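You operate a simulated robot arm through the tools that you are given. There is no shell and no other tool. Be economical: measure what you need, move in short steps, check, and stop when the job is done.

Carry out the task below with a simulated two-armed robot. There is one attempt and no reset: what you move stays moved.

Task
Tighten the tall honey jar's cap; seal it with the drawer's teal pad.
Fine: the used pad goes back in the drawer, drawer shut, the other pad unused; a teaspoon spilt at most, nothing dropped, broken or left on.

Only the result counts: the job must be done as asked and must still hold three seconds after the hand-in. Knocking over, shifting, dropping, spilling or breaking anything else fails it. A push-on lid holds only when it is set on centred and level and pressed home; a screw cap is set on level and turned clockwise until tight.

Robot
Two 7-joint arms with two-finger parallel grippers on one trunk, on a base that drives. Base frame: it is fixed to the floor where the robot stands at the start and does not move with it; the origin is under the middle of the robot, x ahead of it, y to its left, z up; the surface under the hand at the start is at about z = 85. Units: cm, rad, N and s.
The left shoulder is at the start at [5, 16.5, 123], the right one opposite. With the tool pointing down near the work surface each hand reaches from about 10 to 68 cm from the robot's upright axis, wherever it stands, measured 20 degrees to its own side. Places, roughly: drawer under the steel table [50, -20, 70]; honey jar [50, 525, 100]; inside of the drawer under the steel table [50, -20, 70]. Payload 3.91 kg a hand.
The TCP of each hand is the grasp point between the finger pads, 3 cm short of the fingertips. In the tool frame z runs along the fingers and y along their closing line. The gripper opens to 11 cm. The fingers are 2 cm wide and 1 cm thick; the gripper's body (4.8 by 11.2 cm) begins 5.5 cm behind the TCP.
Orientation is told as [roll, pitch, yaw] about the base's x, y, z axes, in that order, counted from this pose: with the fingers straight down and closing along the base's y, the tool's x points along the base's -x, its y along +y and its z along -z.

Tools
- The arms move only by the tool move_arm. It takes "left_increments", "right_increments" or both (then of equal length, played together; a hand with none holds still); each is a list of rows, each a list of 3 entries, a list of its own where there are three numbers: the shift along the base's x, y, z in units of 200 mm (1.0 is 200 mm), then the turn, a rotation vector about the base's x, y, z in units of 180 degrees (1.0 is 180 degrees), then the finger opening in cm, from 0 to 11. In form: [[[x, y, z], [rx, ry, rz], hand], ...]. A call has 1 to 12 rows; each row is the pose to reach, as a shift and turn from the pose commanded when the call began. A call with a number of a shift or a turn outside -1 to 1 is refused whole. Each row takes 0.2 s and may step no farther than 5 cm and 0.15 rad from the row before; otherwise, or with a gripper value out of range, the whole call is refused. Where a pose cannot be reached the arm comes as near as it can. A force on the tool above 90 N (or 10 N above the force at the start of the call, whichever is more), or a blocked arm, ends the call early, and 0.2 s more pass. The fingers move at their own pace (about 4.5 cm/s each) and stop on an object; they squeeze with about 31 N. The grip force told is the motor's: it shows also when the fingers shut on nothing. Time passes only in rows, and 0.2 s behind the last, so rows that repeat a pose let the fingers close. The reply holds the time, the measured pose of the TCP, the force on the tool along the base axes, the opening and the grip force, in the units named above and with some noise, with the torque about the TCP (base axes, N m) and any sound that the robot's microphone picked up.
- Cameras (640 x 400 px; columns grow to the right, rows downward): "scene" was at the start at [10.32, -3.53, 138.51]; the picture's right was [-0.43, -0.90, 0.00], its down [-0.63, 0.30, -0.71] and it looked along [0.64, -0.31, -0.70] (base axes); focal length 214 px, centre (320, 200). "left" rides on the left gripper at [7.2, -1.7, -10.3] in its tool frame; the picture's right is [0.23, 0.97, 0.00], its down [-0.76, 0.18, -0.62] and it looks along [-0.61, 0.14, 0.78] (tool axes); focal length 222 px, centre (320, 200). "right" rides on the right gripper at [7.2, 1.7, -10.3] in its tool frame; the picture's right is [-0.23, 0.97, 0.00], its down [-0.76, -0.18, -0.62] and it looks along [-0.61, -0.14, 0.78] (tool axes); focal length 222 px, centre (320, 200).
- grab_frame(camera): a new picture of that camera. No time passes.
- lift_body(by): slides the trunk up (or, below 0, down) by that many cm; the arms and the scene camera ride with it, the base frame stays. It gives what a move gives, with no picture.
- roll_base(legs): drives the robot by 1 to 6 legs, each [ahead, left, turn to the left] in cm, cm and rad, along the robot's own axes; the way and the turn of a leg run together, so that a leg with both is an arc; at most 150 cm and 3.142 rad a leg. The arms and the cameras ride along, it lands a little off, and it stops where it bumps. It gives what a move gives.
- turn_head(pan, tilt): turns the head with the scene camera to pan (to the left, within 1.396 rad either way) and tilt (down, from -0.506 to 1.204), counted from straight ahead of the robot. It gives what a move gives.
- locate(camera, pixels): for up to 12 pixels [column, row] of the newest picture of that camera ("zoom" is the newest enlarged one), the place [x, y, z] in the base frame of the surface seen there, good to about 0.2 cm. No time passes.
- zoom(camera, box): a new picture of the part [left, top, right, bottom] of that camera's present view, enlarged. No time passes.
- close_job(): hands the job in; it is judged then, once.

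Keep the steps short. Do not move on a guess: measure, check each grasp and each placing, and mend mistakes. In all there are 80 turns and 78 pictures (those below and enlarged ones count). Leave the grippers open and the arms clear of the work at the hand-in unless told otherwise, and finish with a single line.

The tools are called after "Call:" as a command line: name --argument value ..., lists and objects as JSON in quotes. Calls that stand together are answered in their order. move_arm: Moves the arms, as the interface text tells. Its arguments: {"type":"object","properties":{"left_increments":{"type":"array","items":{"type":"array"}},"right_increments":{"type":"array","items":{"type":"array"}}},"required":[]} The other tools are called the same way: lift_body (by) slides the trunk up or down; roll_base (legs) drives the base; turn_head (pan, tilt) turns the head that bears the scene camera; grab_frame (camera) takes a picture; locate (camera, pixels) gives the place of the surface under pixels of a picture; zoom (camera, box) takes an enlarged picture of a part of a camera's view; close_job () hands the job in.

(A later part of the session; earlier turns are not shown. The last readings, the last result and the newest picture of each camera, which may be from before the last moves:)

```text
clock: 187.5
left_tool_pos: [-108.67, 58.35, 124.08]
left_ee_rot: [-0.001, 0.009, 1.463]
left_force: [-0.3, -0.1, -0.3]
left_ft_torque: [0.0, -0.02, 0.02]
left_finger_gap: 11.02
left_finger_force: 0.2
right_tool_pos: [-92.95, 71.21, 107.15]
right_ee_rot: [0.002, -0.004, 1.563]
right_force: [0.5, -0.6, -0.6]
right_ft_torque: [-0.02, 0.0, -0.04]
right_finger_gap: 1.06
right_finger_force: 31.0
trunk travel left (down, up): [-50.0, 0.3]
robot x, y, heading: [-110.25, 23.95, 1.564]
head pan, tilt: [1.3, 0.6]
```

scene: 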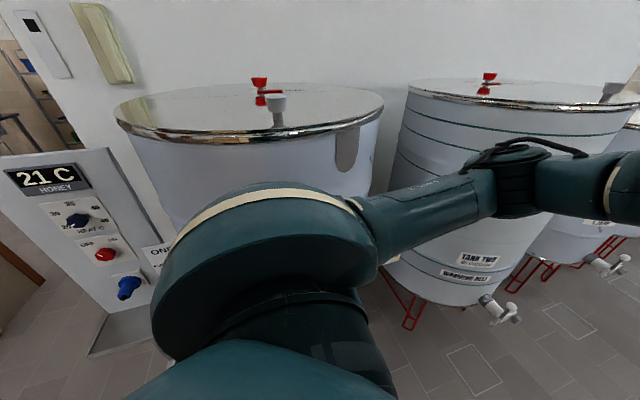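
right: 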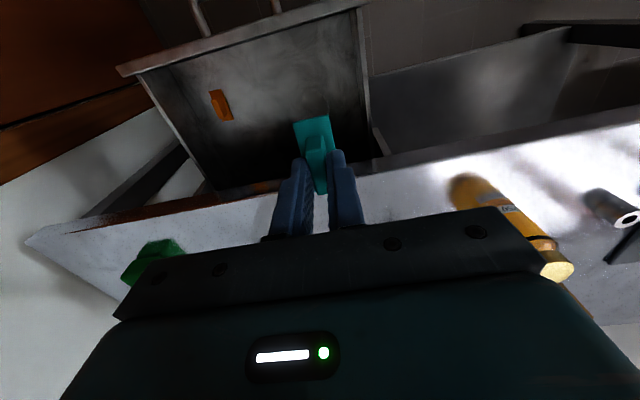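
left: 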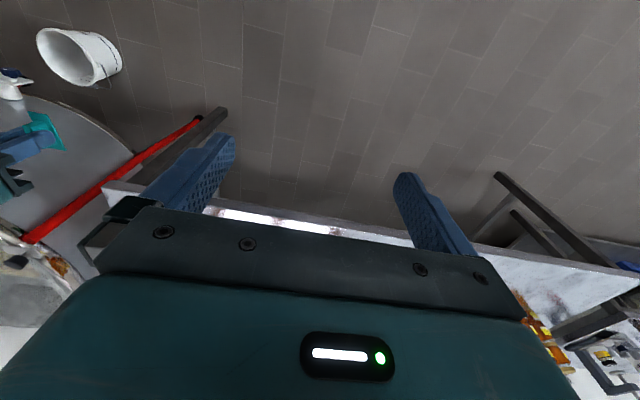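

Back at the first table's side. I turn to face it, drive to x -25, y 27 and look at the tall jar.

Call:
roll_base --legs '[[0, 0, -1.56], [84, 3, 0]]'

Call:
turn_head --pan -0.25 --tilt 0.6

Call:
grab_frame --camera "scene"

```text
clock: 195.7
left_tool_pos: [7.57, 25.97, 123.98]
left_ee_rot: [0.001, 0.009, -0.096]
left_force: [-0.4, -0.4, 0.5]
left_ft_torque: [0.01, 0.04, -0.02]
left_finger_gap: 11.0
left_finger_force: 0.2
right_tool_pos: [20.71, 10.64, 107.02]
right_ee_rot: [0.002, -0.004, 0.003]
right_force: [-0.3, 0.3, -0.9]
right_ft_torque: [0.02, 0.01, -0.04]
right_finger_gap: 1.07
right_finger_force: 30.9
trunk travel left (down, up): [-50.0, 0.3]
robot x, y, heading: [-26.73, 27.28, 0.005]
head pan, tilt: [1.3, 0.6]
```

```text
clock: 197.3
left_tool_pos: [7.55, 25.99, 124.03]
left_ee_rot: [0.0, 0.009, -0.097]
left_force: [-0.5, -0.6, 0.3]
left_ft_torque: [-0.04, -0.01, 0.03]
left_finger_gap: 10.99
left_finger_force: 0.0
right_tool_pos: [20.56, 10.47, 107.07]
right_ee_rot: [0.002, -0.004, 0.004]
right_force: [-0.3, 0.5, 0.6]
right_ft_torque: [0.01, 0.0, 0.0]
right_finger_gap: 1.08
right_finger_force: 31.1
trunk travel left (down, up): [-50.0, 0.3]
robot x, y, heading: [-26.47, 27.43, 0.002]
head pan, tilt: [-0.25, 0.6]
```

```text
25 pictures are left
```

scene: 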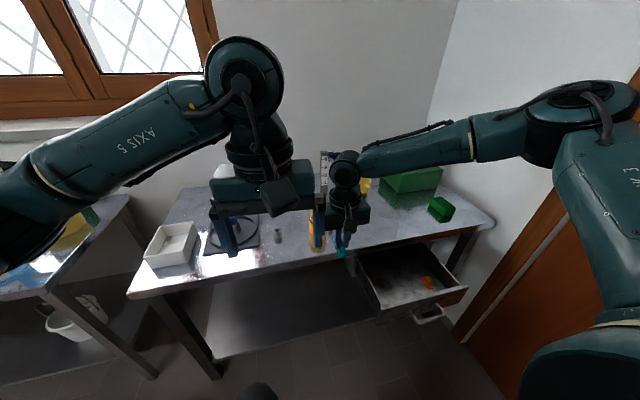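

The hands hide the jar. I move the right hand 22 cm to the right (toward y -12) and the left hand 8 cm left, then view.

Call:
move_arm --right_increments '[[[0, -0.2, 0], [0, 0, 0], 0], [[0, -0.4, 0], [0, 0, 0], 0], [[0, -0.6, 0], [0, 0, 0], 0], [[0, -0.8, 0], [0, 0, 0], 0], [[0, -1.0, 0], [0, 0, 0], 0], [[0, -1.0, 0], [0, 0, 0], 0]]' --left_increments '[[[0, 0.1, 0], [0, 0, 0.03], 11], [[0, 0.2, 0], [0, 0, 0.03], 11], [[0, 0.3, 0], [0, 0, 0.03], 11], [[0, 0.4, 0], [0, 0, 0.03], 11], [[0, 0.4, 0], [0, 0, 0.03], 11], [[0, 0.4, 0], [0, 0, 0.03], 11]]'

Call:
zoom --camera "scene" --box '[220, 130, 420, 255]'

Call:
zoom --camera "scene" --box '[290, 205, 354, 255]'

```text
clock: 198.7
left_tool_pos: [7.47, 34.06, 124.11]
left_ee_rot: [-0.003, 0.009, -0.003]
left_force: [-0.3, -0.6, 0.4]
left_ft_torque: [-0.02, -0.01, 0.03]
left_finger_gap: 10.97
left_finger_force: 0.0
right_tool_pos: [20.66, -9.4, 107.13]
right_ee_rot: [0.001, -0.004, 0.004]
right_force: [0.5, -0.3, -0.6]
right_ft_torque: [0.01, -0.02, 0.01]
right_finger_gap: 1.09
right_finger_force: 31.2
trunk travel left (down, up): [-50.0, 0.3]
robot x, y, heading: [-26.79, 27.45, 0.003]
head pan, tilt: [-0.25, 0.6]
```

```text
3.20 times, centred on (320, 192) of scene
```

zoom: 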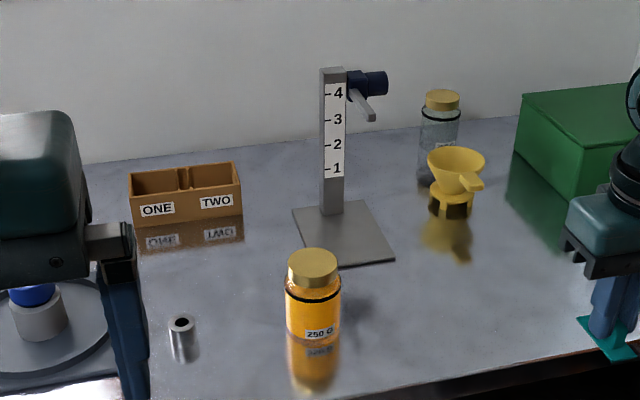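

```text
8.00 times, centred on (322, 230) of scene
```

zoom: 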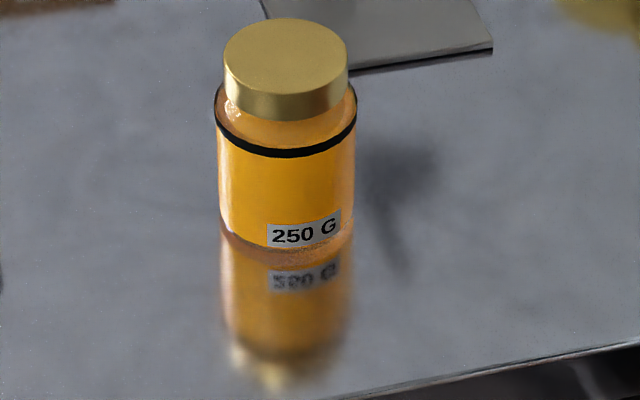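

This is the one: tall 250 G honey jar, cap loose and with no black seal strip (the sealed 125 G jars all had one). Measuring it and the stand.

Call:
locate --camera "zoom" --pixels '[[285, 50], [228, 55], [345, 55], [286, 22], [286, 85], [286, 105], [286, 150], [290, 200], [222, 150], [352, 150], [285, 243], [270, 15]]'

Call:
locate --camera "scene" --pixels '[[324, 152], [340, 155], [336, 167], [315, 195], [343, 211], [277, 238], [296, 180], [360, 180], [365, 230], [300, 245]]'

```text
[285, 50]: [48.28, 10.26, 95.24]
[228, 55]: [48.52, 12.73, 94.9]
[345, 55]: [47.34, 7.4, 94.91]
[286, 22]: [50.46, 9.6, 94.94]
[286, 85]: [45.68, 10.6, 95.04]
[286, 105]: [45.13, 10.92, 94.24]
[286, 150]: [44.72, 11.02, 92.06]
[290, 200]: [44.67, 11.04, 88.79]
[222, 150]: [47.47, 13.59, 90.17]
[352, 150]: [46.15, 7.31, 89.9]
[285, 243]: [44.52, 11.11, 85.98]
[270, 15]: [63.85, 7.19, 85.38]
```

```text
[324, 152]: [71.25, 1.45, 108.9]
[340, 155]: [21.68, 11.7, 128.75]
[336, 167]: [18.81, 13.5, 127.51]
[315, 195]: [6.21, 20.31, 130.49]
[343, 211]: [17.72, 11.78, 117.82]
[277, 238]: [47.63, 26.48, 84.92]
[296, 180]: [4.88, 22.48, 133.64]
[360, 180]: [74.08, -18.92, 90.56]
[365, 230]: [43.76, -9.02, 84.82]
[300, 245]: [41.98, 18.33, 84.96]
```

Jar: axis about [48.0, 10.1], cap top z 95.0, Ø 5.4, body Ø 6.6. Spot [43, -9.5] on the table is free for the pad. I drive 22.5 cm ahead, then lower the pad there.

Call:
roll_base --legs '[[22.5, 0, 0]]'

Call:
move_arm --right_increments '[[[0, 0, -0.2], [0, 0, 0], 0], [[0, 0, -0.4], [0, 0, 0], 0], [[0, 0, -0.6], [0, 0, 0], 0], [[0, 0, -0.8], [0, 0, 0], 0], [[0, 0, -0.86], [0, 0, 0], 0], [[0, 0, -0.88], [0, 0, 0], 0], [[0, 0, -0.89], [0, 0, 0], 0], [[0, 0, -0.895], [0, 0, 0], 0], [[0, 0, -0.895], [0, 0, 0], 0]]'

Call:
grab_frame --camera "right"

```text
clock: 200.4
left_tool_pos: [29.89, 34.27, 124.07]
left_ee_rot: [0.0, 0.01, -0.001]
left_force: [-0.3, 0.1, 0.2]
left_ft_torque: [-0.01, 0.01, 0.04]
left_finger_gap: 10.99
left_finger_force: 0.0
right_tool_pos: [43.23, -9.29, 107.09]
right_ee_rot: [0.001, -0.004, 0.004]
right_force: [-0.3, -0.5, -0.4]
right_ft_torque: [0.02, 0.02, -0.03]
right_finger_gap: 1.09
right_finger_force: 30.9
trunk travel left (down, up): [-50.0, 0.3]
robot x, y, heading: [-4.4, 27.66, 0.003]
head pan, tilt: [-0.25, 0.6]
```

```text
clock: 202.4
left_tool_pos: [29.9, 34.22, 123.95]
left_ee_rot: [-0.001, 0.008, 0.0]
left_force: [-0.5, -0.7, -0.1]
left_ft_torque: [-0.01, 0.04, 0.01]
left_finger_gap: 11.0
left_finger_force: 0.1
right_tool_pos: [41.68, -9.44, 92.36]
right_ee_rot: [0.001, -0.004, 0.005]
right_force: [-0.2, -0.5, 0.6]
right_ft_torque: [0.02, 0.02, -0.01]
right_finger_gap: 1.06
right_finger_force: 30.8
right hand out of reach, approached as far as the arm can: row 4, 5, 6, 7, 8, 9
trunk travel left (down, up): [-50.0, 0.3]
robot x, y, heading: [-4.51, 27.31, 0.002]
head pan, tilt: [-0.25, 0.6]
```

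```text
22 pictures are left
```

right: 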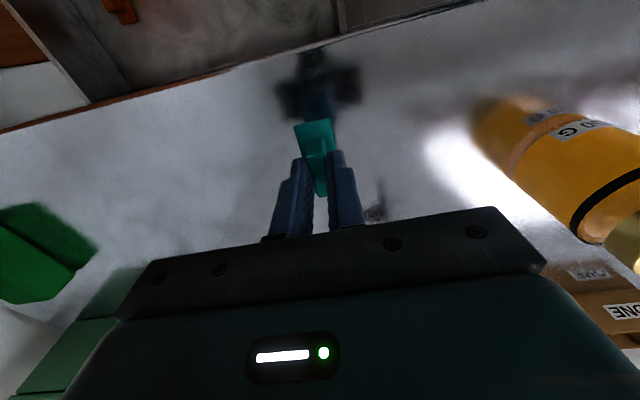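

Arm stops at z 92.4. I lower the trunk 3.2 cm to set the pad on the table, then release and raise.

Call:
lift_body --by -3.2

Call:
move_arm --right_increments '[[[0, 0, 0], [0, 0, 0], 1.5], [[0, 0, 0], [0, 0, 0], 3], [[0, 0, 0], [0, 0, 0], 4], [[0, 0, 0.15], [0, 0, 0], 4], [[0, 0, 0.4], [0, 0, 0], 6], [[0, 0, 0.65], [0, 0, 0], 9]]'

Call:
grab_frame --camera "right"

```text
clock: 203.2
left_tool_pos: [29.96, 34.24, 120.98]
left_ee_rot: [0.0, 0.009, 0.0]
left_force: [0.5, -1.3, 0.5]
left_ft_torque: [0.0, 0.02, -0.01]
left_finger_gap: 11.0
left_finger_force: 0.0
right_tool_pos: [41.65, -9.57, 89.16]
right_ee_rot: [0.002, -0.004, 0.005]
right_force: [-0.4, -0.5, -0.9]
right_ft_torque: [0.03, 0.01, -0.01]
right_finger_gap: 1.08
right_finger_force: 30.9
trunk travel left (down, up): [-46.8, 3.5]
robot x, y, heading: [-4.46, 27.23, 0.007]
head pan, tilt: [-0.25, 0.6]
```

```text
clock: 204.6
left_tool_pos: [29.8, 34.22, 120.92]
left_ee_rot: [-0.001, 0.009, 0.001]
left_force: [0.0, 0.5, 0.0]
left_ft_torque: [-0.01, -0.01, 0.02]
left_finger_gap: 10.99
left_finger_force: 0.1
right_tool_pos: [41.5, -9.44, 102.28]
right_ee_rot: [0.0, -0.006, 0.006]
right_force: [-0.8, -0.3, 1.7]
right_ft_torque: [0.03, -0.04, 0.04]
right_finger_gap: 9.01
right_finger_force: 0.3
trunk travel left (down, up): [-46.8, 3.5]
robot x, y, heading: [-4.08, 27.58, 0.004]
head pan, tilt: [-0.25, 0.6]
```

```text
21 pictures are left
```

right: 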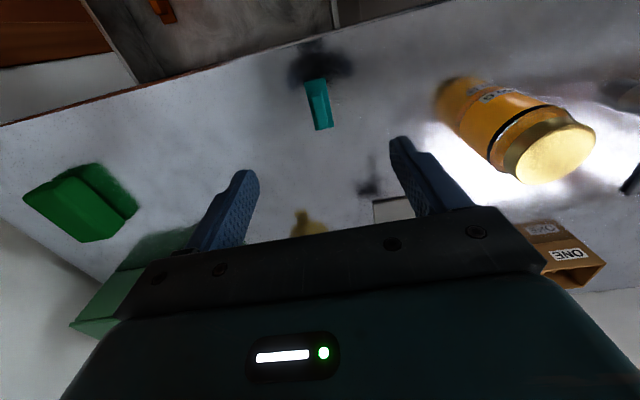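

Pad stands safely at [41.6, -9.5]. Next the left hand takes the jar body from front-left (tilted 50°, yawed 30°, clear of the small cylinder at [48, 26.5]). I drive 4.5 cm ahead first, then bring the left hand to the pre-grasp.

Call:
roll_base --legs '[[4.5, 0, 0]]'

Call:
move_arm --left_increments '[[[0, -0.1, -0.1], [-0.0104, -0.0387, -0.0223], 10], [[0, -0.2, -0.2], [-0.0208, -0.0775, -0.0445], 10], [[0, -0.3, -0.3], [-0.0312, -0.1162, -0.0668], 10], [[0, -0.4, -0.4], [-0.0415, -0.155, -0.089], 9], [[0, -0.5, -0.5], [-0.0519, -0.1937, -0.1113], 9], [[0, -0.6, -0.6], [-0.0623, -0.2325, -0.1335], 9], [[0, -0.7, -0.7], [-0.0727, -0.2712, -0.1558], 9], [[0, -0.7, -0.8], [-0.0727, -0.2712, -0.1558], 9]]'

Call:
move_arm --left_increments '[[[0.04, -0.05, -0.16], [0, 0, 0], 9], [[0.09, -0.1, -0.32], [0, 0, 0], 9], [[0.14, -0.15, -0.48], [0, 0, 0], 9], [[0.19, -0.2, -0.64], [0, 0, 0], 9], [[0.22, -0.25, -0.8], [0, 0, 0], 9], [[0.22, -0.25, -0.8], [0, 0, 0], 9]]'

Call:
grab_frame --camera "left"

```text
clock: 205.5
left_tool_pos: [34.47, 34.33, 120.85]
left_ee_rot: [0.0, 0.011, -0.001]
left_force: [0.7, 0.6, -0.6]
left_ft_torque: [0.02, 0.04, -0.01]
left_finger_gap: 10.99
left_finger_force: 0.0
right_tool_pos: [46.23, -9.39, 102.08]
right_ee_rot: [0.002, -0.002, 0.007]
right_force: [0.8, 0.0, -0.5]
right_ft_torque: [0.03, 0.03, 0.0]
right_finger_gap: 9.01
right_finger_force: 0.0
trunk travel left (down, up): [-46.8, 3.5]
robot x, y, heading: [0.1, 27.63, 0.006]
head pan, tilt: [-0.25, 0.6]
```

```text
clock: 207.3
left_tool_pos: [34.41, 20.3, 104.92]
left_ee_rot: [0.0, -0.865, -0.523]
left_force: [-0.1, 0.1, 0.9]
left_ft_torque: [0.01, -0.01, 0.01]
left_finger_gap: 9.02
left_finger_force: 0.0
right_tool_pos: [46.02, -9.36, 102.15]
right_ee_rot: [0.001, -0.003, 0.006]
right_force: [0.6, 0.0, 0.0]
right_ft_torque: [-0.03, 0.01, 0.04]
right_finger_gap: 9.01
right_finger_force: 0.0
trunk travel left (down, up): [-46.8, 3.5]
robot x, y, heading: [-0.19, 27.65, 0.003]
head pan, tilt: [-0.25, 0.6]
```

```text
clock: 208.7
left_tool_pos: [38.77, 15.28, 88.76]
left_ee_rot: [0.0, -0.864, -0.524]
left_force: [0.5, -0.5, -0.8]
left_ft_torque: [-0.03, 0.0, -0.01]
left_finger_gap: 9.01
left_finger_force: 0.0
right_tool_pos: [46.13, -9.39, 102.14]
right_ee_rot: [0.001, -0.003, 0.005]
right_force: [0.1, 0.1, 0.2]
right_ft_torque: [0.01, -0.02, 0.0]
right_finger_gap: 9.01
right_finger_force: 0.0
trunk travel left (down, up): [-46.8, 3.5]
robot x, y, heading: [-0.13, 27.18, 0.003]
head pan, tilt: [-0.25, 0.6]
```

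```text
20 pictures are left
```

left: 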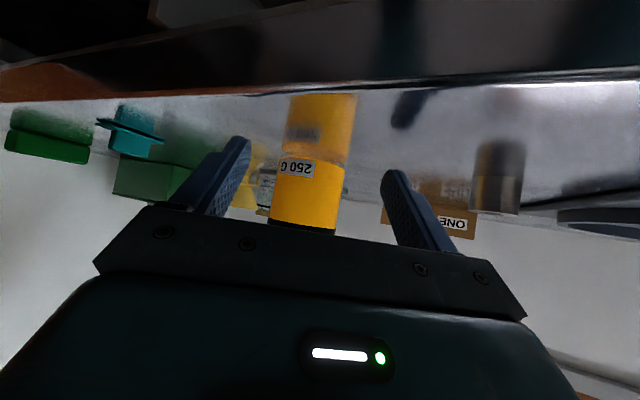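

The jar is centred between the left fingers, which are clear of the table. I advance 9 cm and close on the jar body, while the right hand moves over the cap with 20° of counter-clockwise pre-turn.

Call:
move_arm --left_increments '[[[0.1, -0.057, -0.005], [0, 0, 0], 9], [[0.2, -0.114, -0.01], [0, 0, 0], 9], [[0.3, -0.17, -0.014], [0, 0, 0], 9], [[0.407, -0.227, -0.018], [0, 0, 0], 9], [[0.407, -0.227, -0.018], [0, 0, 0], 7], [[0.407, -0.227, -0.018], [0, 0, 0], 4], [[0.407, -0.227, -0.018], [0, 0, 0], 2], [[0.407, -0.227, -0.018], [0, 0, 0], 0], [[0.407, -0.227, -0.018], [0, 0, 0], 0]]' --right_increments '[[[0.02, 0.19, 0.1], [0, 0, 0.03], 8], [[0.05, 0.38, 0.1], [0, 0, 0.06], 7], [[0.08, 0.57, 0.1], [0, 0, 0.09], 7], [[0.09, 0.76, 0.1], [0, 0, 0.111], 7], [[0.095, 0.975, 0.1], [0, 0, 0.111], 7], [[0.095, 0.975, 0.1], [0, 0, 0.111], 7], [[0.095, 0.975, 0.1], [0, 0, 0.111], 7], [[0.095, 0.975, 0.1], [0, 0, 0.111], 7], [[0.095, 0.975, 0.1], [0, 0, 0.111], 7]]'

Call:
grab_frame --camera "right"

Call:
locate --camera "right" --pixels '[[316, 130], [300, 130], [335, 130], [316, 115], [316, 150], [316, 165]]'

```text
clock: 210.7
left_tool_pos: [46.89, 10.65, 88.48]
left_ee_rot: [0.0, -0.863, -0.523]
left_force: [0.7, -0.2, 0.5]
left_ft_torque: [-0.01, -0.04, 0.01]
left_finger_gap: 6.66
left_finger_force: 30.9
right_tool_pos: [47.93, 10.21, 104.09]
right_ee_rot: [0.002, -0.004, 0.355]
right_force: [-0.4, -0.4, 0.4]
right_ft_torque: [0.01, 0.0, -0.02]
right_finger_gap: 7.01
right_finger_force: 0.1
trunk travel left (down, up): [-46.8, 3.5]
robot x, y, heading: [0.18, 27.73, 0.006]
head pan, tilt: [-0.25, 0.6]
```

```text
19 pictures are left
```

right: 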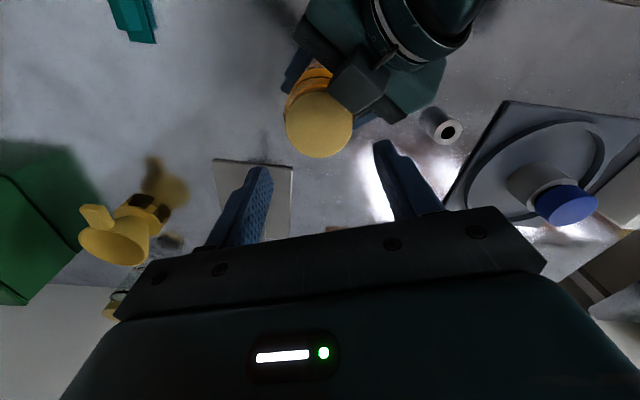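

```text
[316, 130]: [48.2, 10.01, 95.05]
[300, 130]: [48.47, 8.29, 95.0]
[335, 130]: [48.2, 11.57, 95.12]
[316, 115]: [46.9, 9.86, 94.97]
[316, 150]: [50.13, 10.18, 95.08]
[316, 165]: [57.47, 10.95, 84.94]
```

Jar is held (gap 6.66) and cap axis = [47.9, 10.2] right under the right TCP. A dark part of the left hand is near the cap at (360,85); I measure it before descending.

Call:
locate --camera "right" --pixels '[[360, 85], [340, 95], [365, 108], [385, 100], [345, 60], [300, 50], [320, 45], [365, 125], [395, 115], [420, 60]]'

```text
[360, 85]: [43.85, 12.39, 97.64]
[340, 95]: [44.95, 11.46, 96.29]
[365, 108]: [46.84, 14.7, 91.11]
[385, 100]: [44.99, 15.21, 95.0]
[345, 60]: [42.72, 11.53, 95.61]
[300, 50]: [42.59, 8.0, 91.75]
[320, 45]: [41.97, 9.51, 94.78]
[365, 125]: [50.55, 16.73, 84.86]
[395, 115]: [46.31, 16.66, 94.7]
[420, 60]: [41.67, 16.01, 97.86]
```

The left hand's top part sits toward front-left (h ≤ -3.2 from the axis, z up to 97.6), so I use turn strokes from yaw +5° to -65° only. Descending, closing on the cap, and making the first clockwise stroke.

Call:
move_arm --right_increments '[[[0, 0, -0.05], [0, 0, -0.04], 6.6], [[0, 0, -0.1], [0, 0, -0.083], 6.4], [[0, 0, -0.2], [0, 0, -0.083], 6.4], [[0, 0, -0.3], [0, 0, -0.083], 6.4], [[0, 0, -0.37], [0, 0, -0.083], 6.4], [[0, 0, -0.415], [0, 0, -0.083], 6.4], [[0, 0, -0.415], [0, 0, -0.083], 4], [[0, 0, -0.415], [0, 0, -0.083], 0], [[0, 0, -0.415], [0, 0, -0.083], 0]]'

Call:
move_arm --right_increments '[[[0, 0, 0], [0, 0, -0.043], 0], [[0, 0, 0], [0, 0, -0.086], 0], [[0, 0, 0], [0, 0, -0.13], 0], [[0, 0, 0], [0, 0, -0.173], 0], [[0, 0, 0], [0, 0, -0.216], 0], [[0, 0, 0], [0, 0, -0.26], 0], [[0, 0, 0], [0, 0, -0.303], 0], [[0, 0, 0], [0, 0, -0.346], 0], [[0, 0, 0], [0, 0, -0.389], 0]]'

Call:
grab_frame --camera "right"

```text
clock: 212.7
left_tool_pos: [47.05, 10.77, 88.52]
left_ee_rot: [0.002, -0.867, -0.522]
left_force: [2.7, -2.0, -12.0]
left_ft_torque: [0.41, 0.17, 0.05]
left_finger_gap: 6.68
left_finger_force: 30.7
right_tool_pos: [46.21, 7.79, 98.03]
right_ee_rot: [-0.003, 0.0, 0.096]
right_force: [-0.5, 0.4, 8.8]
right_ft_torque: [0.06, -0.07, 0.03]
right_finger_gap: 0.46
right_finger_force: 1.3
right hand out of reach, approached as far as the arm can: row 2, 3, 4, 5, 6, 7, 8, 9
trunk travel left (down, up): [-46.8, 3.5]
robot x, y, heading: [-0.33, 27.53, 0.005]
head pan, tilt: [-0.25, 0.6]
```

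```text
clock: 214.7
left_tool_pos: [46.89, 10.66, 88.46]
left_ee_rot: [0.0, -0.863, -0.524]
left_force: [0.8, -0.4, -4.8]
left_ft_torque: [0.01, 0.03, 0.01]
left_finger_gap: 6.66
left_finger_force: 31.0
right_tool_pos: [46.4, 7.95, 98.37]
right_ee_rot: [0.003, -0.003, -1.133]
right_force: [0.9, -0.2, 0.1]
right_ft_torque: [0.02, -0.03, 0.01]
right_finger_gap: 0.01
right_finger_force: 31.4
trunk travel left (down, up): [-46.8, 3.5]
robot x, y, heading: [0.01, 27.24, 0.007]
head pan, tilt: [-0.25, 0.6]
```

```text
18 pictures are left
```

right: 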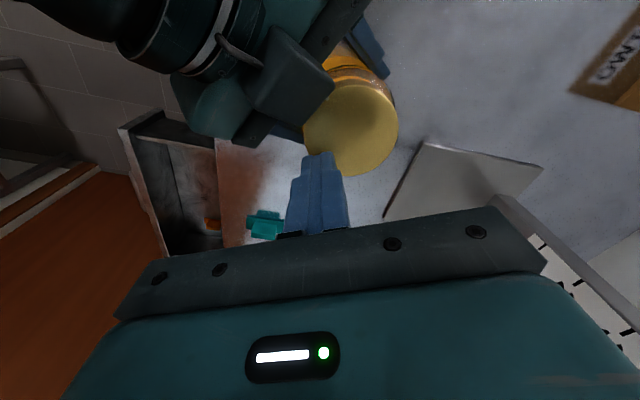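

The right arm ran out of downward reach near the centre line; nothing was disturbed. The remedy is a lower trunk: I free the jar, raise both hands, lower the trunk 8 cm, then re-grasp the jar with the left hand.

Call:
move_arm --left_increments '[[[0, 0, 0], [0, 0, 0], 8], [[0, 0, 0], [0, 0, 0], 9], [[-0.13, 0.075, 0], [0, 0, 0], 9], [[-0.26, 0.15, 0], [0, 0, 0], 9], [[-0.39, 0.225, 0], [0, 0, 0], 9], [[-0.39, 0.225, 0.2], [0, 0, 0], 9], [[-0.39, 0.225, 0.4], [0, 0, 0], 9], [[-0.39, 0.225, 0.4], [0, 0, 0], 9], [[-0.39, 0.225, 0.4], [0, 0, 0], 9], [[-0.39, 0.225, 0.4], [0, 0, 0], 9], [[-0.39, 0.225, 0.4], [0, 0, 0], 9]]' --right_increments '[[[0, 0, 0.15], [0, 0, 0], 0], [[0, 0, 0.3], [0, 0, 0.043], 2], [[0.02, 0.03, 0.42], [0, 0, 0.086], 5], [[0.04, 0.06, 0.48], [0, 0, 0.13], 6.4], [[0.06, 0.09, 0.48], [0, 0, 0.173], 6.4], [[0.075, 0.113, 0.48], [0, 0, 0.216], 6.4], [[0.075, 0.113, 0.48], [0, 0, 0.26], 6.4], [[0.075, 0.113, 0.48], [0, 0, 0.303], 6.4], [[0.075, 0.113, 0.48], [0, 0, 0.346], 6.4], [[0.075, 0.113, 0.48], [0, 0, 0.389], 6.4], [[0.075, 0.113, 0.48], [0, 0, 0.389], 6.4]]'

Call:
lift_body --by -8

Call:
grab_frame --camera "right"

Call:
locate --camera "right" --pixels '[[316, 130], [300, 140], [335, 140], [316, 120], [316, 150], [316, 160], [316, 170], [350, 150], [280, 150]]'

```text
clock: 217.1
left_tool_pos: [39.22, 15.12, 96.6]
left_ee_rot: [-0.001, -0.863, -0.523]
left_force: [0.0, 0.5, -0.4]
left_ft_torque: [0.02, 0.04, 0.04]
left_finger_gap: 9.03
left_finger_force: 0.0
right_tool_pos: [47.81, 10.37, 107.87]
right_ee_rot: [0.0, -0.004, 0.095]
right_force: [-0.2, 0.4, 0.4]
right_ft_torque: [0.01, -0.01, 0.02]
right_finger_gap: 6.4
right_finger_force: 0.1
trunk travel left (down, up): [-46.8, 3.5]
robot x, y, heading: [-0.19, 27.21, 0.004]
head pan, tilt: [-0.25, 0.6]
```

```text
clock: 218.3
left_tool_pos: [39.11, 15.13, 88.67]
left_ee_rot: [-0.001, -0.863, -0.523]
left_force: [0.1, 0.9, 0.9]
left_ft_torque: [0.0, 0.01, 0.0]
left_finger_gap: 9.03
left_finger_force: 0.0
right_tool_pos: [47.93, 10.29, 99.95]
right_ee_rot: [0.002, -0.003, 0.09]
right_force: [0.5, 0.5, 0.3]
right_ft_torque: [0.01, -0.02, -0.03]
right_finger_gap: 6.41
right_finger_force: 0.1
trunk travel left (down, up): [-38.8, 11.5]
robot x, y, heading: [-0.07, 27.1, 0.005]
head pan, tilt: [-0.25, 0.6]
```

```text
17 pictures are left
```

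right: 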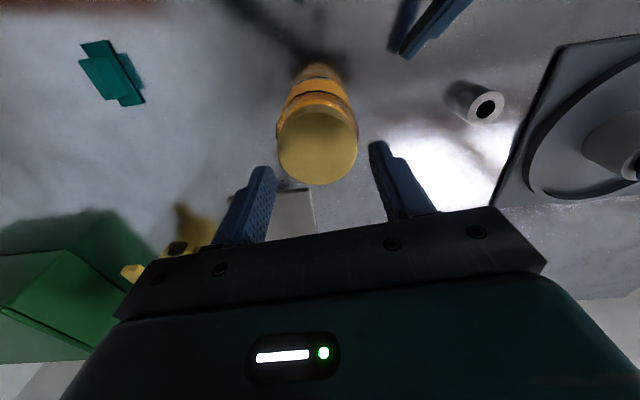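

```text
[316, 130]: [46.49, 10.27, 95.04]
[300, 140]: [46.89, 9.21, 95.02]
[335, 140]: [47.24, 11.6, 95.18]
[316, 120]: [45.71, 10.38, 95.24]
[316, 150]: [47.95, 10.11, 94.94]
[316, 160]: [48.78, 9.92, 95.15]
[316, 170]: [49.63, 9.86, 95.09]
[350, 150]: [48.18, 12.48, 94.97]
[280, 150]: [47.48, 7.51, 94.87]
```

Cap centre confirmed at [47.8, 10.2]. Now left re-grasps the jar, the right descends 4.3 cm onto the cap, closes, and makes a clockwise stroke.

Call:
move_arm --left_increments '[[[0.1, -0.057, -0.004], [0, 0, 0], 9], [[0.2, -0.114, -0.008], [0, 0, 0], 9], [[0.3, -0.17, -0.01], [0, 0, 0], 9], [[0.39, -0.222, -0.01], [0, 0, 0], 9], [[0.39, -0.222, -0.01], [0, 0, 0], 7], [[0.39, -0.222, -0.01], [0, 0, 0], 4], [[0.39, -0.222, -0.01], [0, 0, 0], 2], [[0.39, -0.222, -0.01], [0, 0, 0], 0], [[0.39, -0.222, -0.01], [0, 0, 0], 0]]'

Call:
move_arm --right_increments '[[[-0.005, -0.005, -0.07], [0, 0, 0], 6.4], [[-0.005, -0.005, -0.14], [0, 0, 0], 6.4], [[-0.005, -0.005, -0.19], [0, 0, 0], 6.4], [[-0.005, -0.005, -0.215], [0, 0, 0], 6.4], [[-0.005, -0.005, -0.215], [0, 0, 0], 4], [[-0.005, -0.005, -0.215], [0, 0, 0], 0], [[-0.005, -0.005, -0.215], [0, 0, 0], 0]]'

Call:
move_arm --right_increments '[[[0, 0, 0], [0, 0, -0.043], 0], [[0, 0, 0], [0, 0, -0.086], 0], [[0, 0, 0], [0, 0, -0.13], 0], [[0, 0, 0], [0, 0, -0.173], 0], [[0, 0, 0], [0, 0, -0.216], 0], [[0, 0, 0], [0, 0, -0.26], 0], [[0, 0, 0], [0, 0, -0.303], 0], [[0, 0, 0], [0, 0, -0.346], 0], [[0, 0, 0], [0, 0, -0.389], 0]]'

```text
clock: 220.3
left_tool_pos: [46.91, 10.79, 88.37]
left_ee_rot: [0.0, -0.865, -0.523]
left_force: [1.2, -0.6, 0.1]
left_ft_torque: [0.0, 0.1, 0.01]
left_finger_gap: 6.63
left_finger_force: 31.0
right_tool_pos: [47.9, 10.19, 99.97]
right_ee_rot: [0.0, -0.002, 0.093]
right_force: [-0.3, -0.3, -0.4]
right_ft_torque: [0.02, 0.01, 0.02]
right_finger_gap: 6.42
right_finger_force: 0.0
trunk travel left (down, up): [-38.8, 11.5]
robot x, y, heading: [0.05, 27.19, 0.002]
head pan, tilt: [-0.25, 0.6]
```

```text
clock: 221.9
left_tool_pos: [46.82, 10.71, 88.32]
left_ee_rot: [0.001, -0.865, -0.524]
left_force: [-0.1, 4.8, -0.3]
left_ft_torque: [-0.59, 0.12, 0.19]
left_finger_gap: 6.66
left_finger_force: 30.8
right_tool_pos: [47.86, 10.2, 95.65]
right_ee_rot: [0.0, -0.008, 0.092]
right_force: [0.4, -10.2, 10.9]
right_ft_torque: [-0.41, 0.03, -0.02]
right_finger_gap: 5.81
right_finger_force: 30.8
trunk travel left (down, up): [-38.8, 11.5]
robot x, y, heading: [-0.24, 27.46, 0.007]
head pan, tilt: [-0.25, 0.6]
```

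```text
clock: 223.9
left_tool_pos: [46.78, 10.76, 88.42]
left_ee_rot: [-0.003, -0.863, -0.525]
left_force: [-0.1, 3.7, 0.2]
left_ft_torque: [-0.07, 0.02, -0.36]
left_finger_gap: 6.68
left_finger_force: 30.8
right_tool_pos: [47.83, 10.24, 95.57]
right_ee_rot: [0.003, -0.003, -1.129]
right_force: [2.9, -4.6, 16.8]
right_ft_torque: [-0.35, 0.21, 0.37]
right_finger_gap: 5.79
right_finger_force: 31.1
trunk travel left (down, up): [-38.8, 11.5]
robot x, y, heading: [0.19, 27.3, 0.003]
head pan, tilt: [-0.25, 0.6]
```

Cap gripped (5.8 cm) and turned 70° with torque 0.37 N·m. I repeat: open, turn back, close, stroke — twice, watching the torque.

Call:
move_arm --right_increments '[[[0, 0, 0], [0, 0, 0], 6.4], [[0, 0, 0], [0, 0, 0], 6.4], [[0, 0, 0], [0, 0, 0.043], 6.4], [[0, 0, 0], [0, 0, 0.086], 6.4], [[0, 0, 0], [0, 0, 0.13], 6.4], [[0, 0, 0], [0, 0, 0.173], 6.4], [[0, 0, 0], [0, 0, 0.216], 6.4], [[0, 0, 0], [0, 0, 0.26], 6.4], [[0, 0, 0], [0, 0, 0.303], 6.4], [[0, 0, 0], [0, 0, 0.346], 6.4], [[0, 0, 0], [0, 0, 0.389], 6.4]]'

Call:
move_arm --right_increments '[[[0, 0, 0], [0, 0, 0], 3], [[0, 0, 0], [0, 0, 0], 0], [[0, 0, 0], [0, 0, 0], 0], [[0, 0, 0], [0, 0, -0.043], 0], [[0, 0, 0], [0, 0, -0.086], 0], [[0, 0, 0], [0, 0, -0.13], 0], [[0, 0, 0], [0, 0, -0.173], 0], [[0, 0, 0], [0, 0, -0.216], 0], [[0, 0, 0], [0, 0, -0.26], 0], [[0, 0, 0], [0, 0, -0.303], 0], [[0, 0, 0], [0, 0, -0.346], 0], [[0, 0, 0], [0, 0, -0.389], 0]]'

Call:
move_arm --right_increments '[[[0, 0, 0], [0, 0, 0], 6.4], [[0, 0, 0], [0, 0, 0], 6.4], [[0, 0, 0], [0, 0, 0.043], 6.4], [[0, 0, 0], [0, 0, 0.086], 6.4], [[0, 0, 0], [0, 0, 0.13], 6.4], [[0, 0, 0], [0, 0, 0.173], 6.4], [[0, 0, 0], [0, 0, 0.216], 6.4], [[0, 0, 0], [0, 0, 0.26], 6.4], [[0, 0, 0], [0, 0, 0.303], 6.4], [[0, 0, 0], [0, 0, 0.346], 6.4], [[0, 0, 0], [0, 0, 0.389], 6.4]]'

Call:
move_arm --right_increments '[[[0, 0, 0], [0, 0, 0], 3], [[0, 0, 0], [0, 0, 0], 0], [[0, 0, 0], [0, 0, 0], 0], [[0, 0, 0], [0, 0, -0.043], 0], [[0, 0, 0], [0, 0, -0.086], 0], [[0, 0, 0], [0, 0, -0.13], 0], [[0, 0, 0], [0, 0, -0.173], 0], [[0, 0, 0], [0, 0, -0.216], 0], [[0, 0, 0], [0, 0, -0.26], 0], [[0, 0, 0], [0, 0, -0.303], 0], [[0, 0, 0], [0, 0, -0.346], 0], [[0, 0, 0], [0, 0, -0.389], 0]]'

```text
clock: 226.3
left_tool_pos: [46.91, 10.69, 88.43]
left_ee_rot: [-0.002, -0.865, -0.523]
left_force: [-0.2, -2.1, 3.3]
left_ft_torque: [-0.18, 0.17, 0.04]
left_finger_gap: 6.66
left_finger_force: 31.4
right_tool_pos: [47.75, 10.11, 95.53]
right_ee_rot: [0.002, -0.003, 0.096]
right_force: [-0.5, 0.8, -0.5]
right_ft_torque: [0.01, 0.02, 0.0]
right_finger_gap: 6.41
right_finger_force: 0.0
trunk travel left (down, up): [-38.8, 11.5]
robot x, y, heading: [0.23, 27.44, 0.007]
head pan, tilt: [-0.25, 0.6]
```

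```text
clock: 228.9
left_tool_pos: [46.71, 10.6, 88.5]
left_ee_rot: [-0.001, -0.863, -0.528]
left_force: [-4.6, -3.4, 1.6]
left_ft_torque: [0.6, -0.64, -0.66]
left_finger_gap: 6.71
left_finger_force: 31.0
right_tool_pos: [47.83, 10.28, 95.62]
right_ee_rot: [0.007, -0.005, -1.131]
right_force: [5.4, 5.3, 5.4]
right_ft_torque: [-0.19, 0.23, 0.7]
right_finger_gap: 5.82
right_finger_force: 31.0
trunk travel left (down, up): [-38.8, 11.5]
robot x, y, heading: [0.24, 27.66, 0.003]
head pan, tilt: [-0.25, 0.6]
```

```text
clock: 231.3
left_tool_pos: [46.91, 10.72, 88.45]
left_ee_rot: [0.0, -0.864, -0.523]
left_force: [1.4, 2.5, 1.3]
left_ft_torque: [-0.19, 0.01, 0.09]
left_finger_gap: 6.73
left_finger_force: 31.2
right_tool_pos: [47.83, 10.11, 95.68]
right_ee_rot: [0.002, -0.005, 0.094]
right_force: [-1.4, -4.1, 2.7]
right_ft_torque: [-0.17, -0.02, -0.07]
right_finger_gap: 6.57
right_finger_force: 1.7
trunk travel left (down, up): [-38.8, 11.5]
robot x, y, heading: [-0.35, 27.55, 0.008]
head pan, tilt: [-0.25, 0.6]
```

```text
clock: 233.9
left_tool_pos: [46.81, 10.63, 88.39]
left_ee_rot: [-0.001, -0.867, -0.529]
left_force: [1.5, -1.5, 0.9]
left_ft_torque: [0.57, -0.48, -1.01]
left_finger_gap: 6.71
left_finger_force: 31.1
right_tool_pos: [47.66, 10.4, 95.63]
right_ee_rot: [0.006, -0.002, -1.127]
right_force: [-3.3, 4.4, 7.5]
right_ft_torque: [-0.33, 0.4, 1.02]
right_finger_gap: 5.91
right_finger_force: 31.4
trunk travel left (down, up): [-38.8, 11.5]
robot x, y, heading: [0.41, 27.63, 0.005]
head pan, tilt: [-0.25, 0.6]
```

Torque rises 0.37 → 0.70 → 1.02 N·m: it's tightening. One more stroke, then release, raise the right hand and look.

Call:
move_arm --right_increments '[[[0, 0, 0], [0, 0, 0], 6.4], [[0, 0, 0], [0, 0, 0], 6.4], [[0, 0, 0], [0, 0, 0.043], 6.4], [[0, 0, 0], [0, 0, 0.086], 6.4], [[0, 0, 0], [0, 0, 0.13], 6.4], [[0, 0, 0], [0, 0, 0.173], 6.4], [[0, 0, 0], [0, 0, 0.216], 6.4], [[0, 0, 0], [0, 0, 0.26], 6.4], [[0, 0, 0], [0, 0, 0.303], 6.4], [[0, 0, 0], [0, 0, 0.346], 6.4], [[0, 0, 0], [0, 0, 0.389], 6.4]]'

Call:
move_arm --right_increments '[[[0, 0, 0], [0, 0, 0], 3], [[0, 0, 0], [0, 0, 0], 0], [[0, 0, 0], [0, 0, 0], 0], [[0, 0, 0], [0, 0, -0.043], 0], [[0, 0, 0], [0, 0, -0.086], 0], [[0, 0, 0], [0, 0, -0.13], 0], [[0, 0, 0], [0, 0, -0.173], 0], [[0, 0, 0], [0, 0, -0.216], 0], [[0, 0, 0], [0, 0, -0.26], 0], [[0, 0, 0], [0, 0, -0.303], 0], [[0, 0, 0], [0, 0, -0.346], 0], [[0, 0, 0], [0, 0, -0.389], 0]]'

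Call:
move_arm --right_increments '[[[0, 0, 0], [0, 0, 0], 6.5], [[0, 0, 0], [0, 0, 0], 6.5], [[0, 0, 0.1], [0, 0, 0.043], 6.5], [[0, 0, 0.25], [0, 0, 0.086], 6.5], [[0, 0, 0.4], [0, 0, 0.13], 6.5], [[0, -0.1, 0.4], [0, 0, 0.173], 6.5], [[0, -0.3, 0.4], [0, 0, 0.216], 6.5], [[0, -0.5, 0.4], [0, 0, 0.26], 6.5], [[0, -0.7, 0.4], [0, 0, 0.303], 6], [[-0.1, -0.8, 0.4], [0, 0, 0.346], 6], [[-0.2, -0.9, 0.4], [0, 0, 0.358], 5], [[-0.3, -0.98, 0.4], [0, 0, 0.358], 4]]'

Call:
grab_frame --camera "right"

Call:
zoom --camera "scene" --box '[240, 190, 440, 320]'

```text
clock: 236.3
left_tool_pos: [46.98, 10.82, 88.35]
left_ee_rot: [-0.001, -0.863, -0.522]
left_force: [-1.2, -0.8, 3.8]
left_ft_torque: [-0.35, 0.05, -0.05]
left_finger_gap: 6.7
left_finger_force: 30.9
right_tool_pos: [47.78, 10.15, 95.6]
right_ee_rot: [0.002, -0.004, 0.097]
right_force: [-1.0, -0.7, 0.4]
right_ft_torque: [-0.02, 0.04, 0.0]
right_finger_gap: 6.51
right_finger_force: 0.9
trunk travel left (down, up): [-38.8, 11.5]
robot x, y, heading: [0.1, 27.25, 0.004]
head pan, tilt: [-0.25, 0.6]
```

```text
clock: 238.9
left_tool_pos: [46.6, 10.42, 88.25]
left_ee_rot: [-0.003, -0.864, -0.529]
left_force: [-3.1, -6.8, 1.0]
left_ft_torque: [0.32, -0.15, -0.96]
left_finger_gap: 6.73
left_finger_force: 31.5
right_tool_pos: [47.79, 10.19, 95.65]
right_ee_rot: [0.005, -0.002, -1.13]
right_force: [3.8, 6.0, 2.7]
right_ft_torque: [-0.1, 0.07, 0.89]
right_finger_gap: 5.88
right_finger_force: 31.1
trunk travel left (down, up): [-38.8, 11.5]
robot x, y, heading: [0.01, 27.11, 0.006]
head pan, tilt: [-0.25, 0.6]
```

```text
clock: 241.5
left_tool_pos: [46.86, 10.71, 88.37]
left_ee_rot: [0.0, -0.864, -0.524]
left_force: [-1.0, 0.0, 0.3]
left_ft_torque: [-0.05, 0.14, 0.0]
left_finger_gap: 6.69
left_finger_force: 31.0
right_tool_pos: [41.77, -9.44, 103.46]
right_ee_rot: [0.001, -0.006, -0.003]
right_force: [-0.2, 0.0, -0.9]
right_ft_torque: [-0.03, 0.01, 0.0]
right_finger_gap: 3.98
right_finger_force: 0.1
trunk travel left (down, up): [-38.8, 11.5]
robot x, y, heading: [-0.3, 27.41, 0.003]
head pan, tilt: [-0.25, 0.6]
```

```text
16 pictures are left
```

right: 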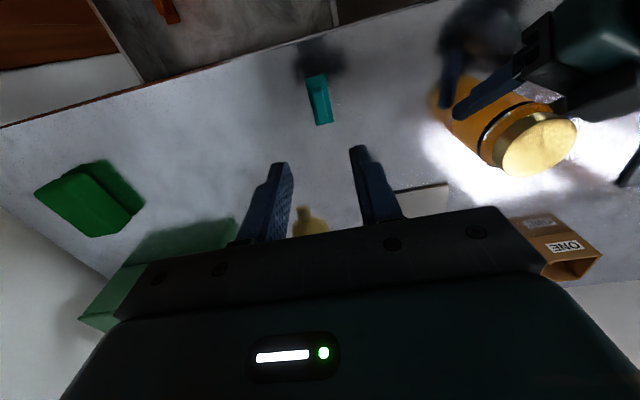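

```text
3.08 times, centred on (340, 255) of scene
```

zoom: 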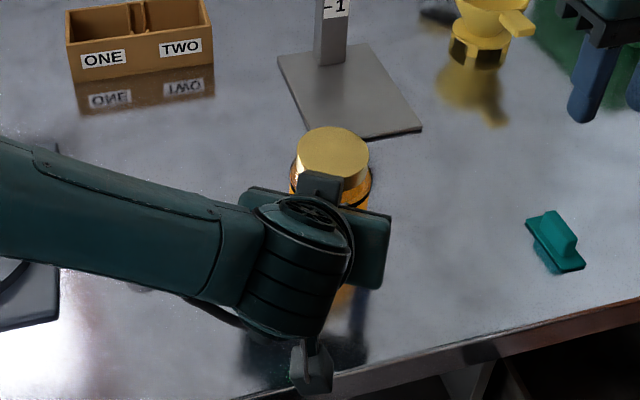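

The cap is tight (torque holds at ~1 N·m, cap level). Now the left hand releases and retreats upward while the right hand takes the pad again.

Call:
move_arm --left_increments '[[[0, 0, 0], [0, 0, 0], 8], [[0, 0, 0], [0, 0, 0], 9], [[-0.13, 0.075, 0], [0, 0, 0], 9], [[-0.26, 0.15, 0], [0, 0, 0], 9], [[-0.39, 0.225, 0], [0, 0, 0], 9], [[-0.39, 0.3, 0.2], [0, 0, 0], 9], [[-0.39, 0.4, 0.4], [0, 0, 0], 9], [[-0.39, 0.5, 0.6], [0, 0, 0], 9], [[-0.39, 0.6, 0.8], [0, 0, 0], 9], [[-0.39, 0.7, 0.95], [0, 0, 0], 9], [[-0.39, 0.7, 0.95], [0, 0, 0], 9], [[-0.39, 0.7, 0.95], [0, 0, 0], 9]]' --right_increments '[[[-0.006, -0.006, -0.2], [0, 0, 0], 4], [[-0.006, -0.006, -0.4], [0, 0, 0], 4], [[-0.006, -0.006, -0.6], [0, 0, 0], 4], [[-0.006, -0.006, -0.71], [0, 0, 0], 4], [[-0.006, -0.006, -0.71], [0, 0, 0], 4], [[-0.006, -0.006, -0.71], [0, 0, 0], 2], [[-0.006, -0.006, -0.71], [0, 0, 0], 0], [[-0.006, -0.006, -0.71], [0, 0, 0], 0], [[-0.006, -0.006, -0.71], [0, 0, 0], 0], [[-0.006, -0.006, -0.5], [0, 0, 0], 0], [[-0.006, -0.006, -0.3], [0, 0, 0], 0], [[-0.006, -0.006, -0.1], [0, 0, 0], 0]]'

Call:
grab_frame --camera "right"

Call:
zoom --camera "scene" --box '[290, 205, 390, 270]'

Call:
locate --camera "zoom" --pixels '[[340, 130], [300, 130], [345, 100], [345, 150], [320, 130], [370, 130]]'

```text
clock: 244.1
left_tool_pos: [39.14, 24.66, 107.35]
left_ee_rot: [0.0, -0.865, -0.523]
left_force: [0.0, -0.6, -0.1]
left_ft_torque: [0.0, -0.03, 0.0]
left_finger_gap: 8.98
left_finger_force: 0.0
right_tool_pos: [41.66, -9.57, 101.58]
right_ee_rot: [0.003, -0.004, -0.005]
right_force: [-0.2, -0.5, -0.6]
right_ft_torque: [-0.01, -0.01, -0.03]
right_finger_gap: 1.07
right_finger_force: 31.6
trunk travel left (down, up): [-38.8, 11.5]
robot x, y, heading: [0.23, 27.64, 0.006]
head pan, tilt: [-0.25, 0.6]
```

```text
14 pictures are left
```

right: 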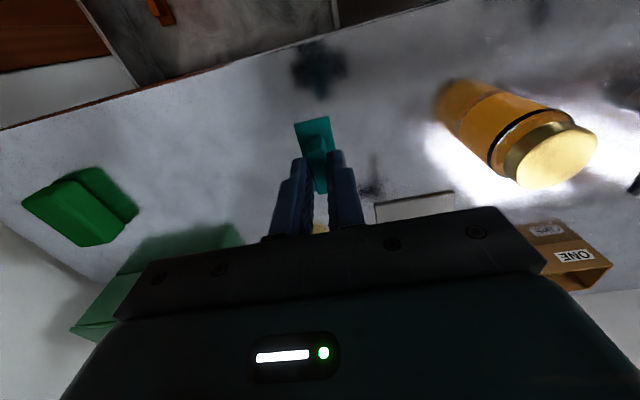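

```text
6.15 times, centred on (340, 238) of scene
```

zoom: 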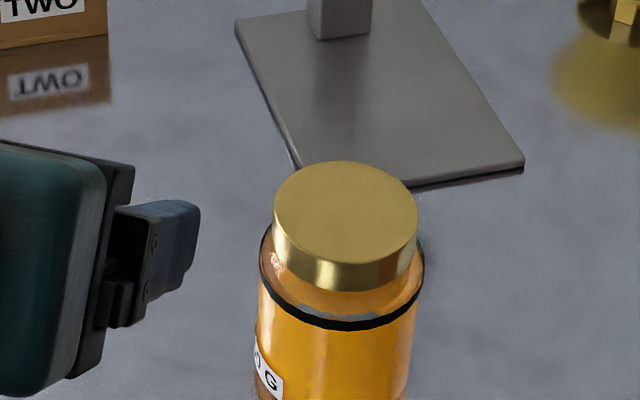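

```text
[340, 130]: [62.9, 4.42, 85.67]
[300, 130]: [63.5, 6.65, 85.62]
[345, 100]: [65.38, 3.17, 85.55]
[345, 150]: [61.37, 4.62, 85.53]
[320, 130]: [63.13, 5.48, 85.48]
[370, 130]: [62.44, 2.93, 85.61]
```

The pad is held again. The jar turned in the left fingers near 1 N·m, i.e. the cap drives the jar. I check the cap's height now against the earlier 95.0.

Call:
locate --camera "zoom" --pixels '[[345, 215], [300, 215], [395, 215], [345, 175], [345, 255], [345, 268], [345, 284], [345, 305], [345, 326], [290, 270]]'

Call:
zoom --camera "right" --box '[420, 60, 620, 200]'

```text
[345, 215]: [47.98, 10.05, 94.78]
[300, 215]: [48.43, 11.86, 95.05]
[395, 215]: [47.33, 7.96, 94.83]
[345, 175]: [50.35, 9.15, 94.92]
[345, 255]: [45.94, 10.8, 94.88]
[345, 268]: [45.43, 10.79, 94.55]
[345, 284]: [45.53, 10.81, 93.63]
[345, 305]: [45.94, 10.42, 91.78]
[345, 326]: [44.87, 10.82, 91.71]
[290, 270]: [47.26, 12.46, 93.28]
```

```text
2.86 times, centred on (520, 130) of right
```

zoom: 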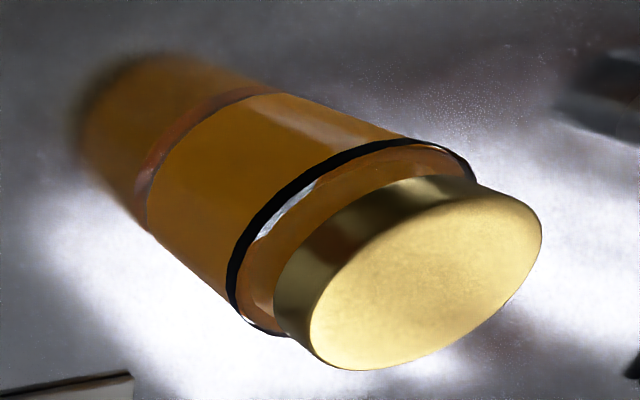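

Cap top fell ~0.1 cm and is level at 94.9. Now sealing: bring the pad over [47.9, 10.1], press its flat face on the cap, read the force, hold, then lift.

Call:
move_arm --right_increments '[[[0.06, 0.2, 0.12], [0, 0, 0], 0], [[0.12, 0.4, 0.12], [0, 0, 0], 0], [[0.18, 0.6, 0.12], [0, 0, 0], 0], [[0.25, 0.8, 0.12], [0, 0, 0], 0], [[0.312, 0.984, 0.12], [0, 0, 0], 0], [[0.312, 0.984, 0.0], [0, 0, 0], 0], [[0.312, 0.984, -0.1], [0, 0, 0], 0], [[0.312, 0.984, -0.13], [0, 0, 0], 0], [[0.312, 0.984, -0.14], [0, 0, 0], 0], [[0.312, 0.984, -0.147], [0, 0, 0], 0], [[0.312, 0.984, -0.15], [0, 0, 0], 0], [[0.312, 0.984, -0.15], [0, 0, 0], 0]]'

Call:
grab_frame --camera "right"

```text
clock: 246.7
left_tool_pos: [39.04, 24.65, 107.47]
left_ee_rot: [-0.002, -0.867, -0.524]
left_force: [0.1, -0.5, 0.3]
left_ft_torque: [-0.01, 0.01, -0.01]
left_finger_gap: 9.0
left_finger_force: 0.1
right_tool_pos: [47.84, 10.11, 98.83]
right_ee_rot: [0.004, -0.01, -0.004]
right_force: [5.0, -0.9, 28.2]
right_ft_torque: [-0.03, -0.24, 0.01]
right_finger_gap: 1.08
right_finger_force: 31.4
trunk travel left (down, up): [-38.8, 11.5]
robot x, y, heading: [0.1, 27.37, 0.008]
head pan, tilt: [-0.25, 0.6]
```

```text
11 pictures are left
```

right: 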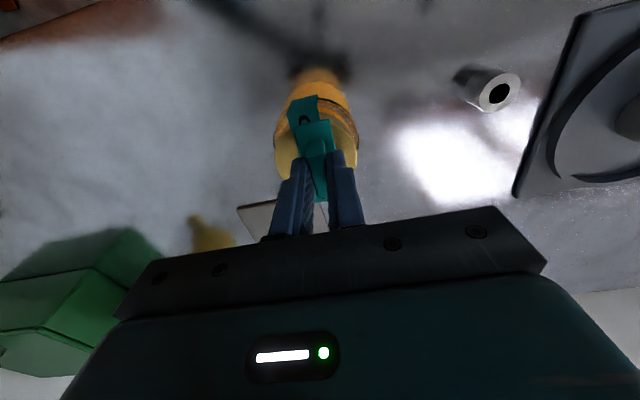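

Pressed flat with 28 N. I lift straight up, move aside and look at the cap.

Call:
move_arm --right_increments '[[[0, 0, 0], [0, 0, 0], 0], [[0, 0, 0.1], [0, 0, 0], 0], [[0, 0, 0.25], [0, 0, 0], 0], [[0, 0, 0.4], [0, 0, 0], 0], [[0, -0.2, 0.45], [0, 0, 0], 0], [[0, -0.4, 0.45], [0, 0, 0], 0], [[-0.1, -0.6, 0.45], [0, 0, 0], 0], [[-0.2, -0.8, 0.45], [0, 0, 0], 0], [[-0.3, -0.98, 0.45], [0, 0, 0], 0]]'

Call:
zoom --camera "scene" --box '[290, 205, 390, 270]'

Call:
zoom --camera "right" --box '[270, 60, 620, 240]'

```text
clock: 248.7
left_tool_pos: [39.1, 24.56, 107.39]
left_ee_rot: [0.0, -0.865, -0.525]
left_force: [-0.1, -0.3, 0.7]
left_ft_torque: [0.04, 0.01, 0.0]
left_finger_gap: 9.02
left_finger_force: 0.0
right_tool_pos: [42.03, -9.58, 107.52]
right_ee_rot: [0.002, -0.004, -0.004]
right_force: [0.1, 0.5, -1.2]
right_ft_torque: [0.01, -0.03, -0.01]
right_finger_gap: 1.07
right_finger_force: 30.8
trunk travel left (down, up): [-38.8, 11.5]
robot x, y, heading: [-0.04, 27.44, 0.008]
head pan, tilt: [-0.25, 0.6]
```

```text
6.15 times, centred on (340, 238) of scene
```

zoom: 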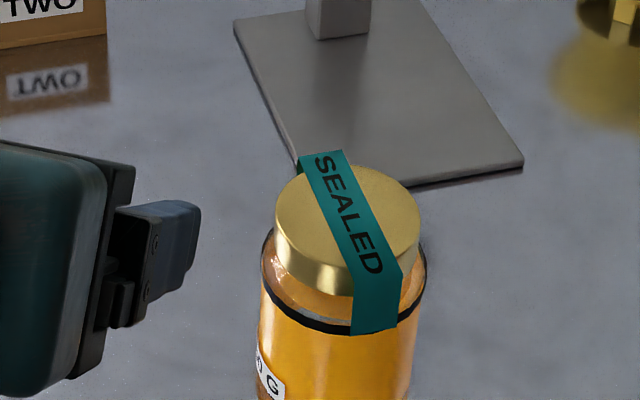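

```text
1.83 times, centred on (445, 150) of right
```

zoom: 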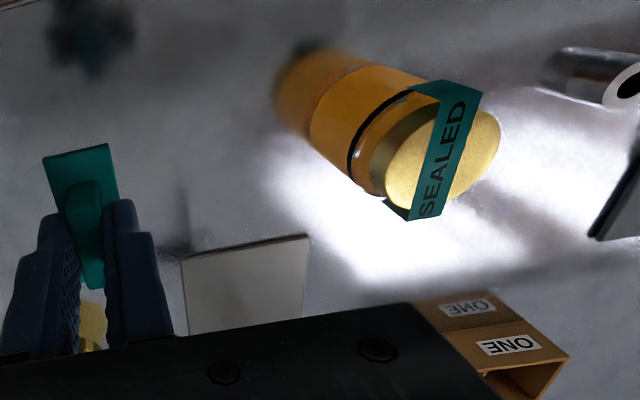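

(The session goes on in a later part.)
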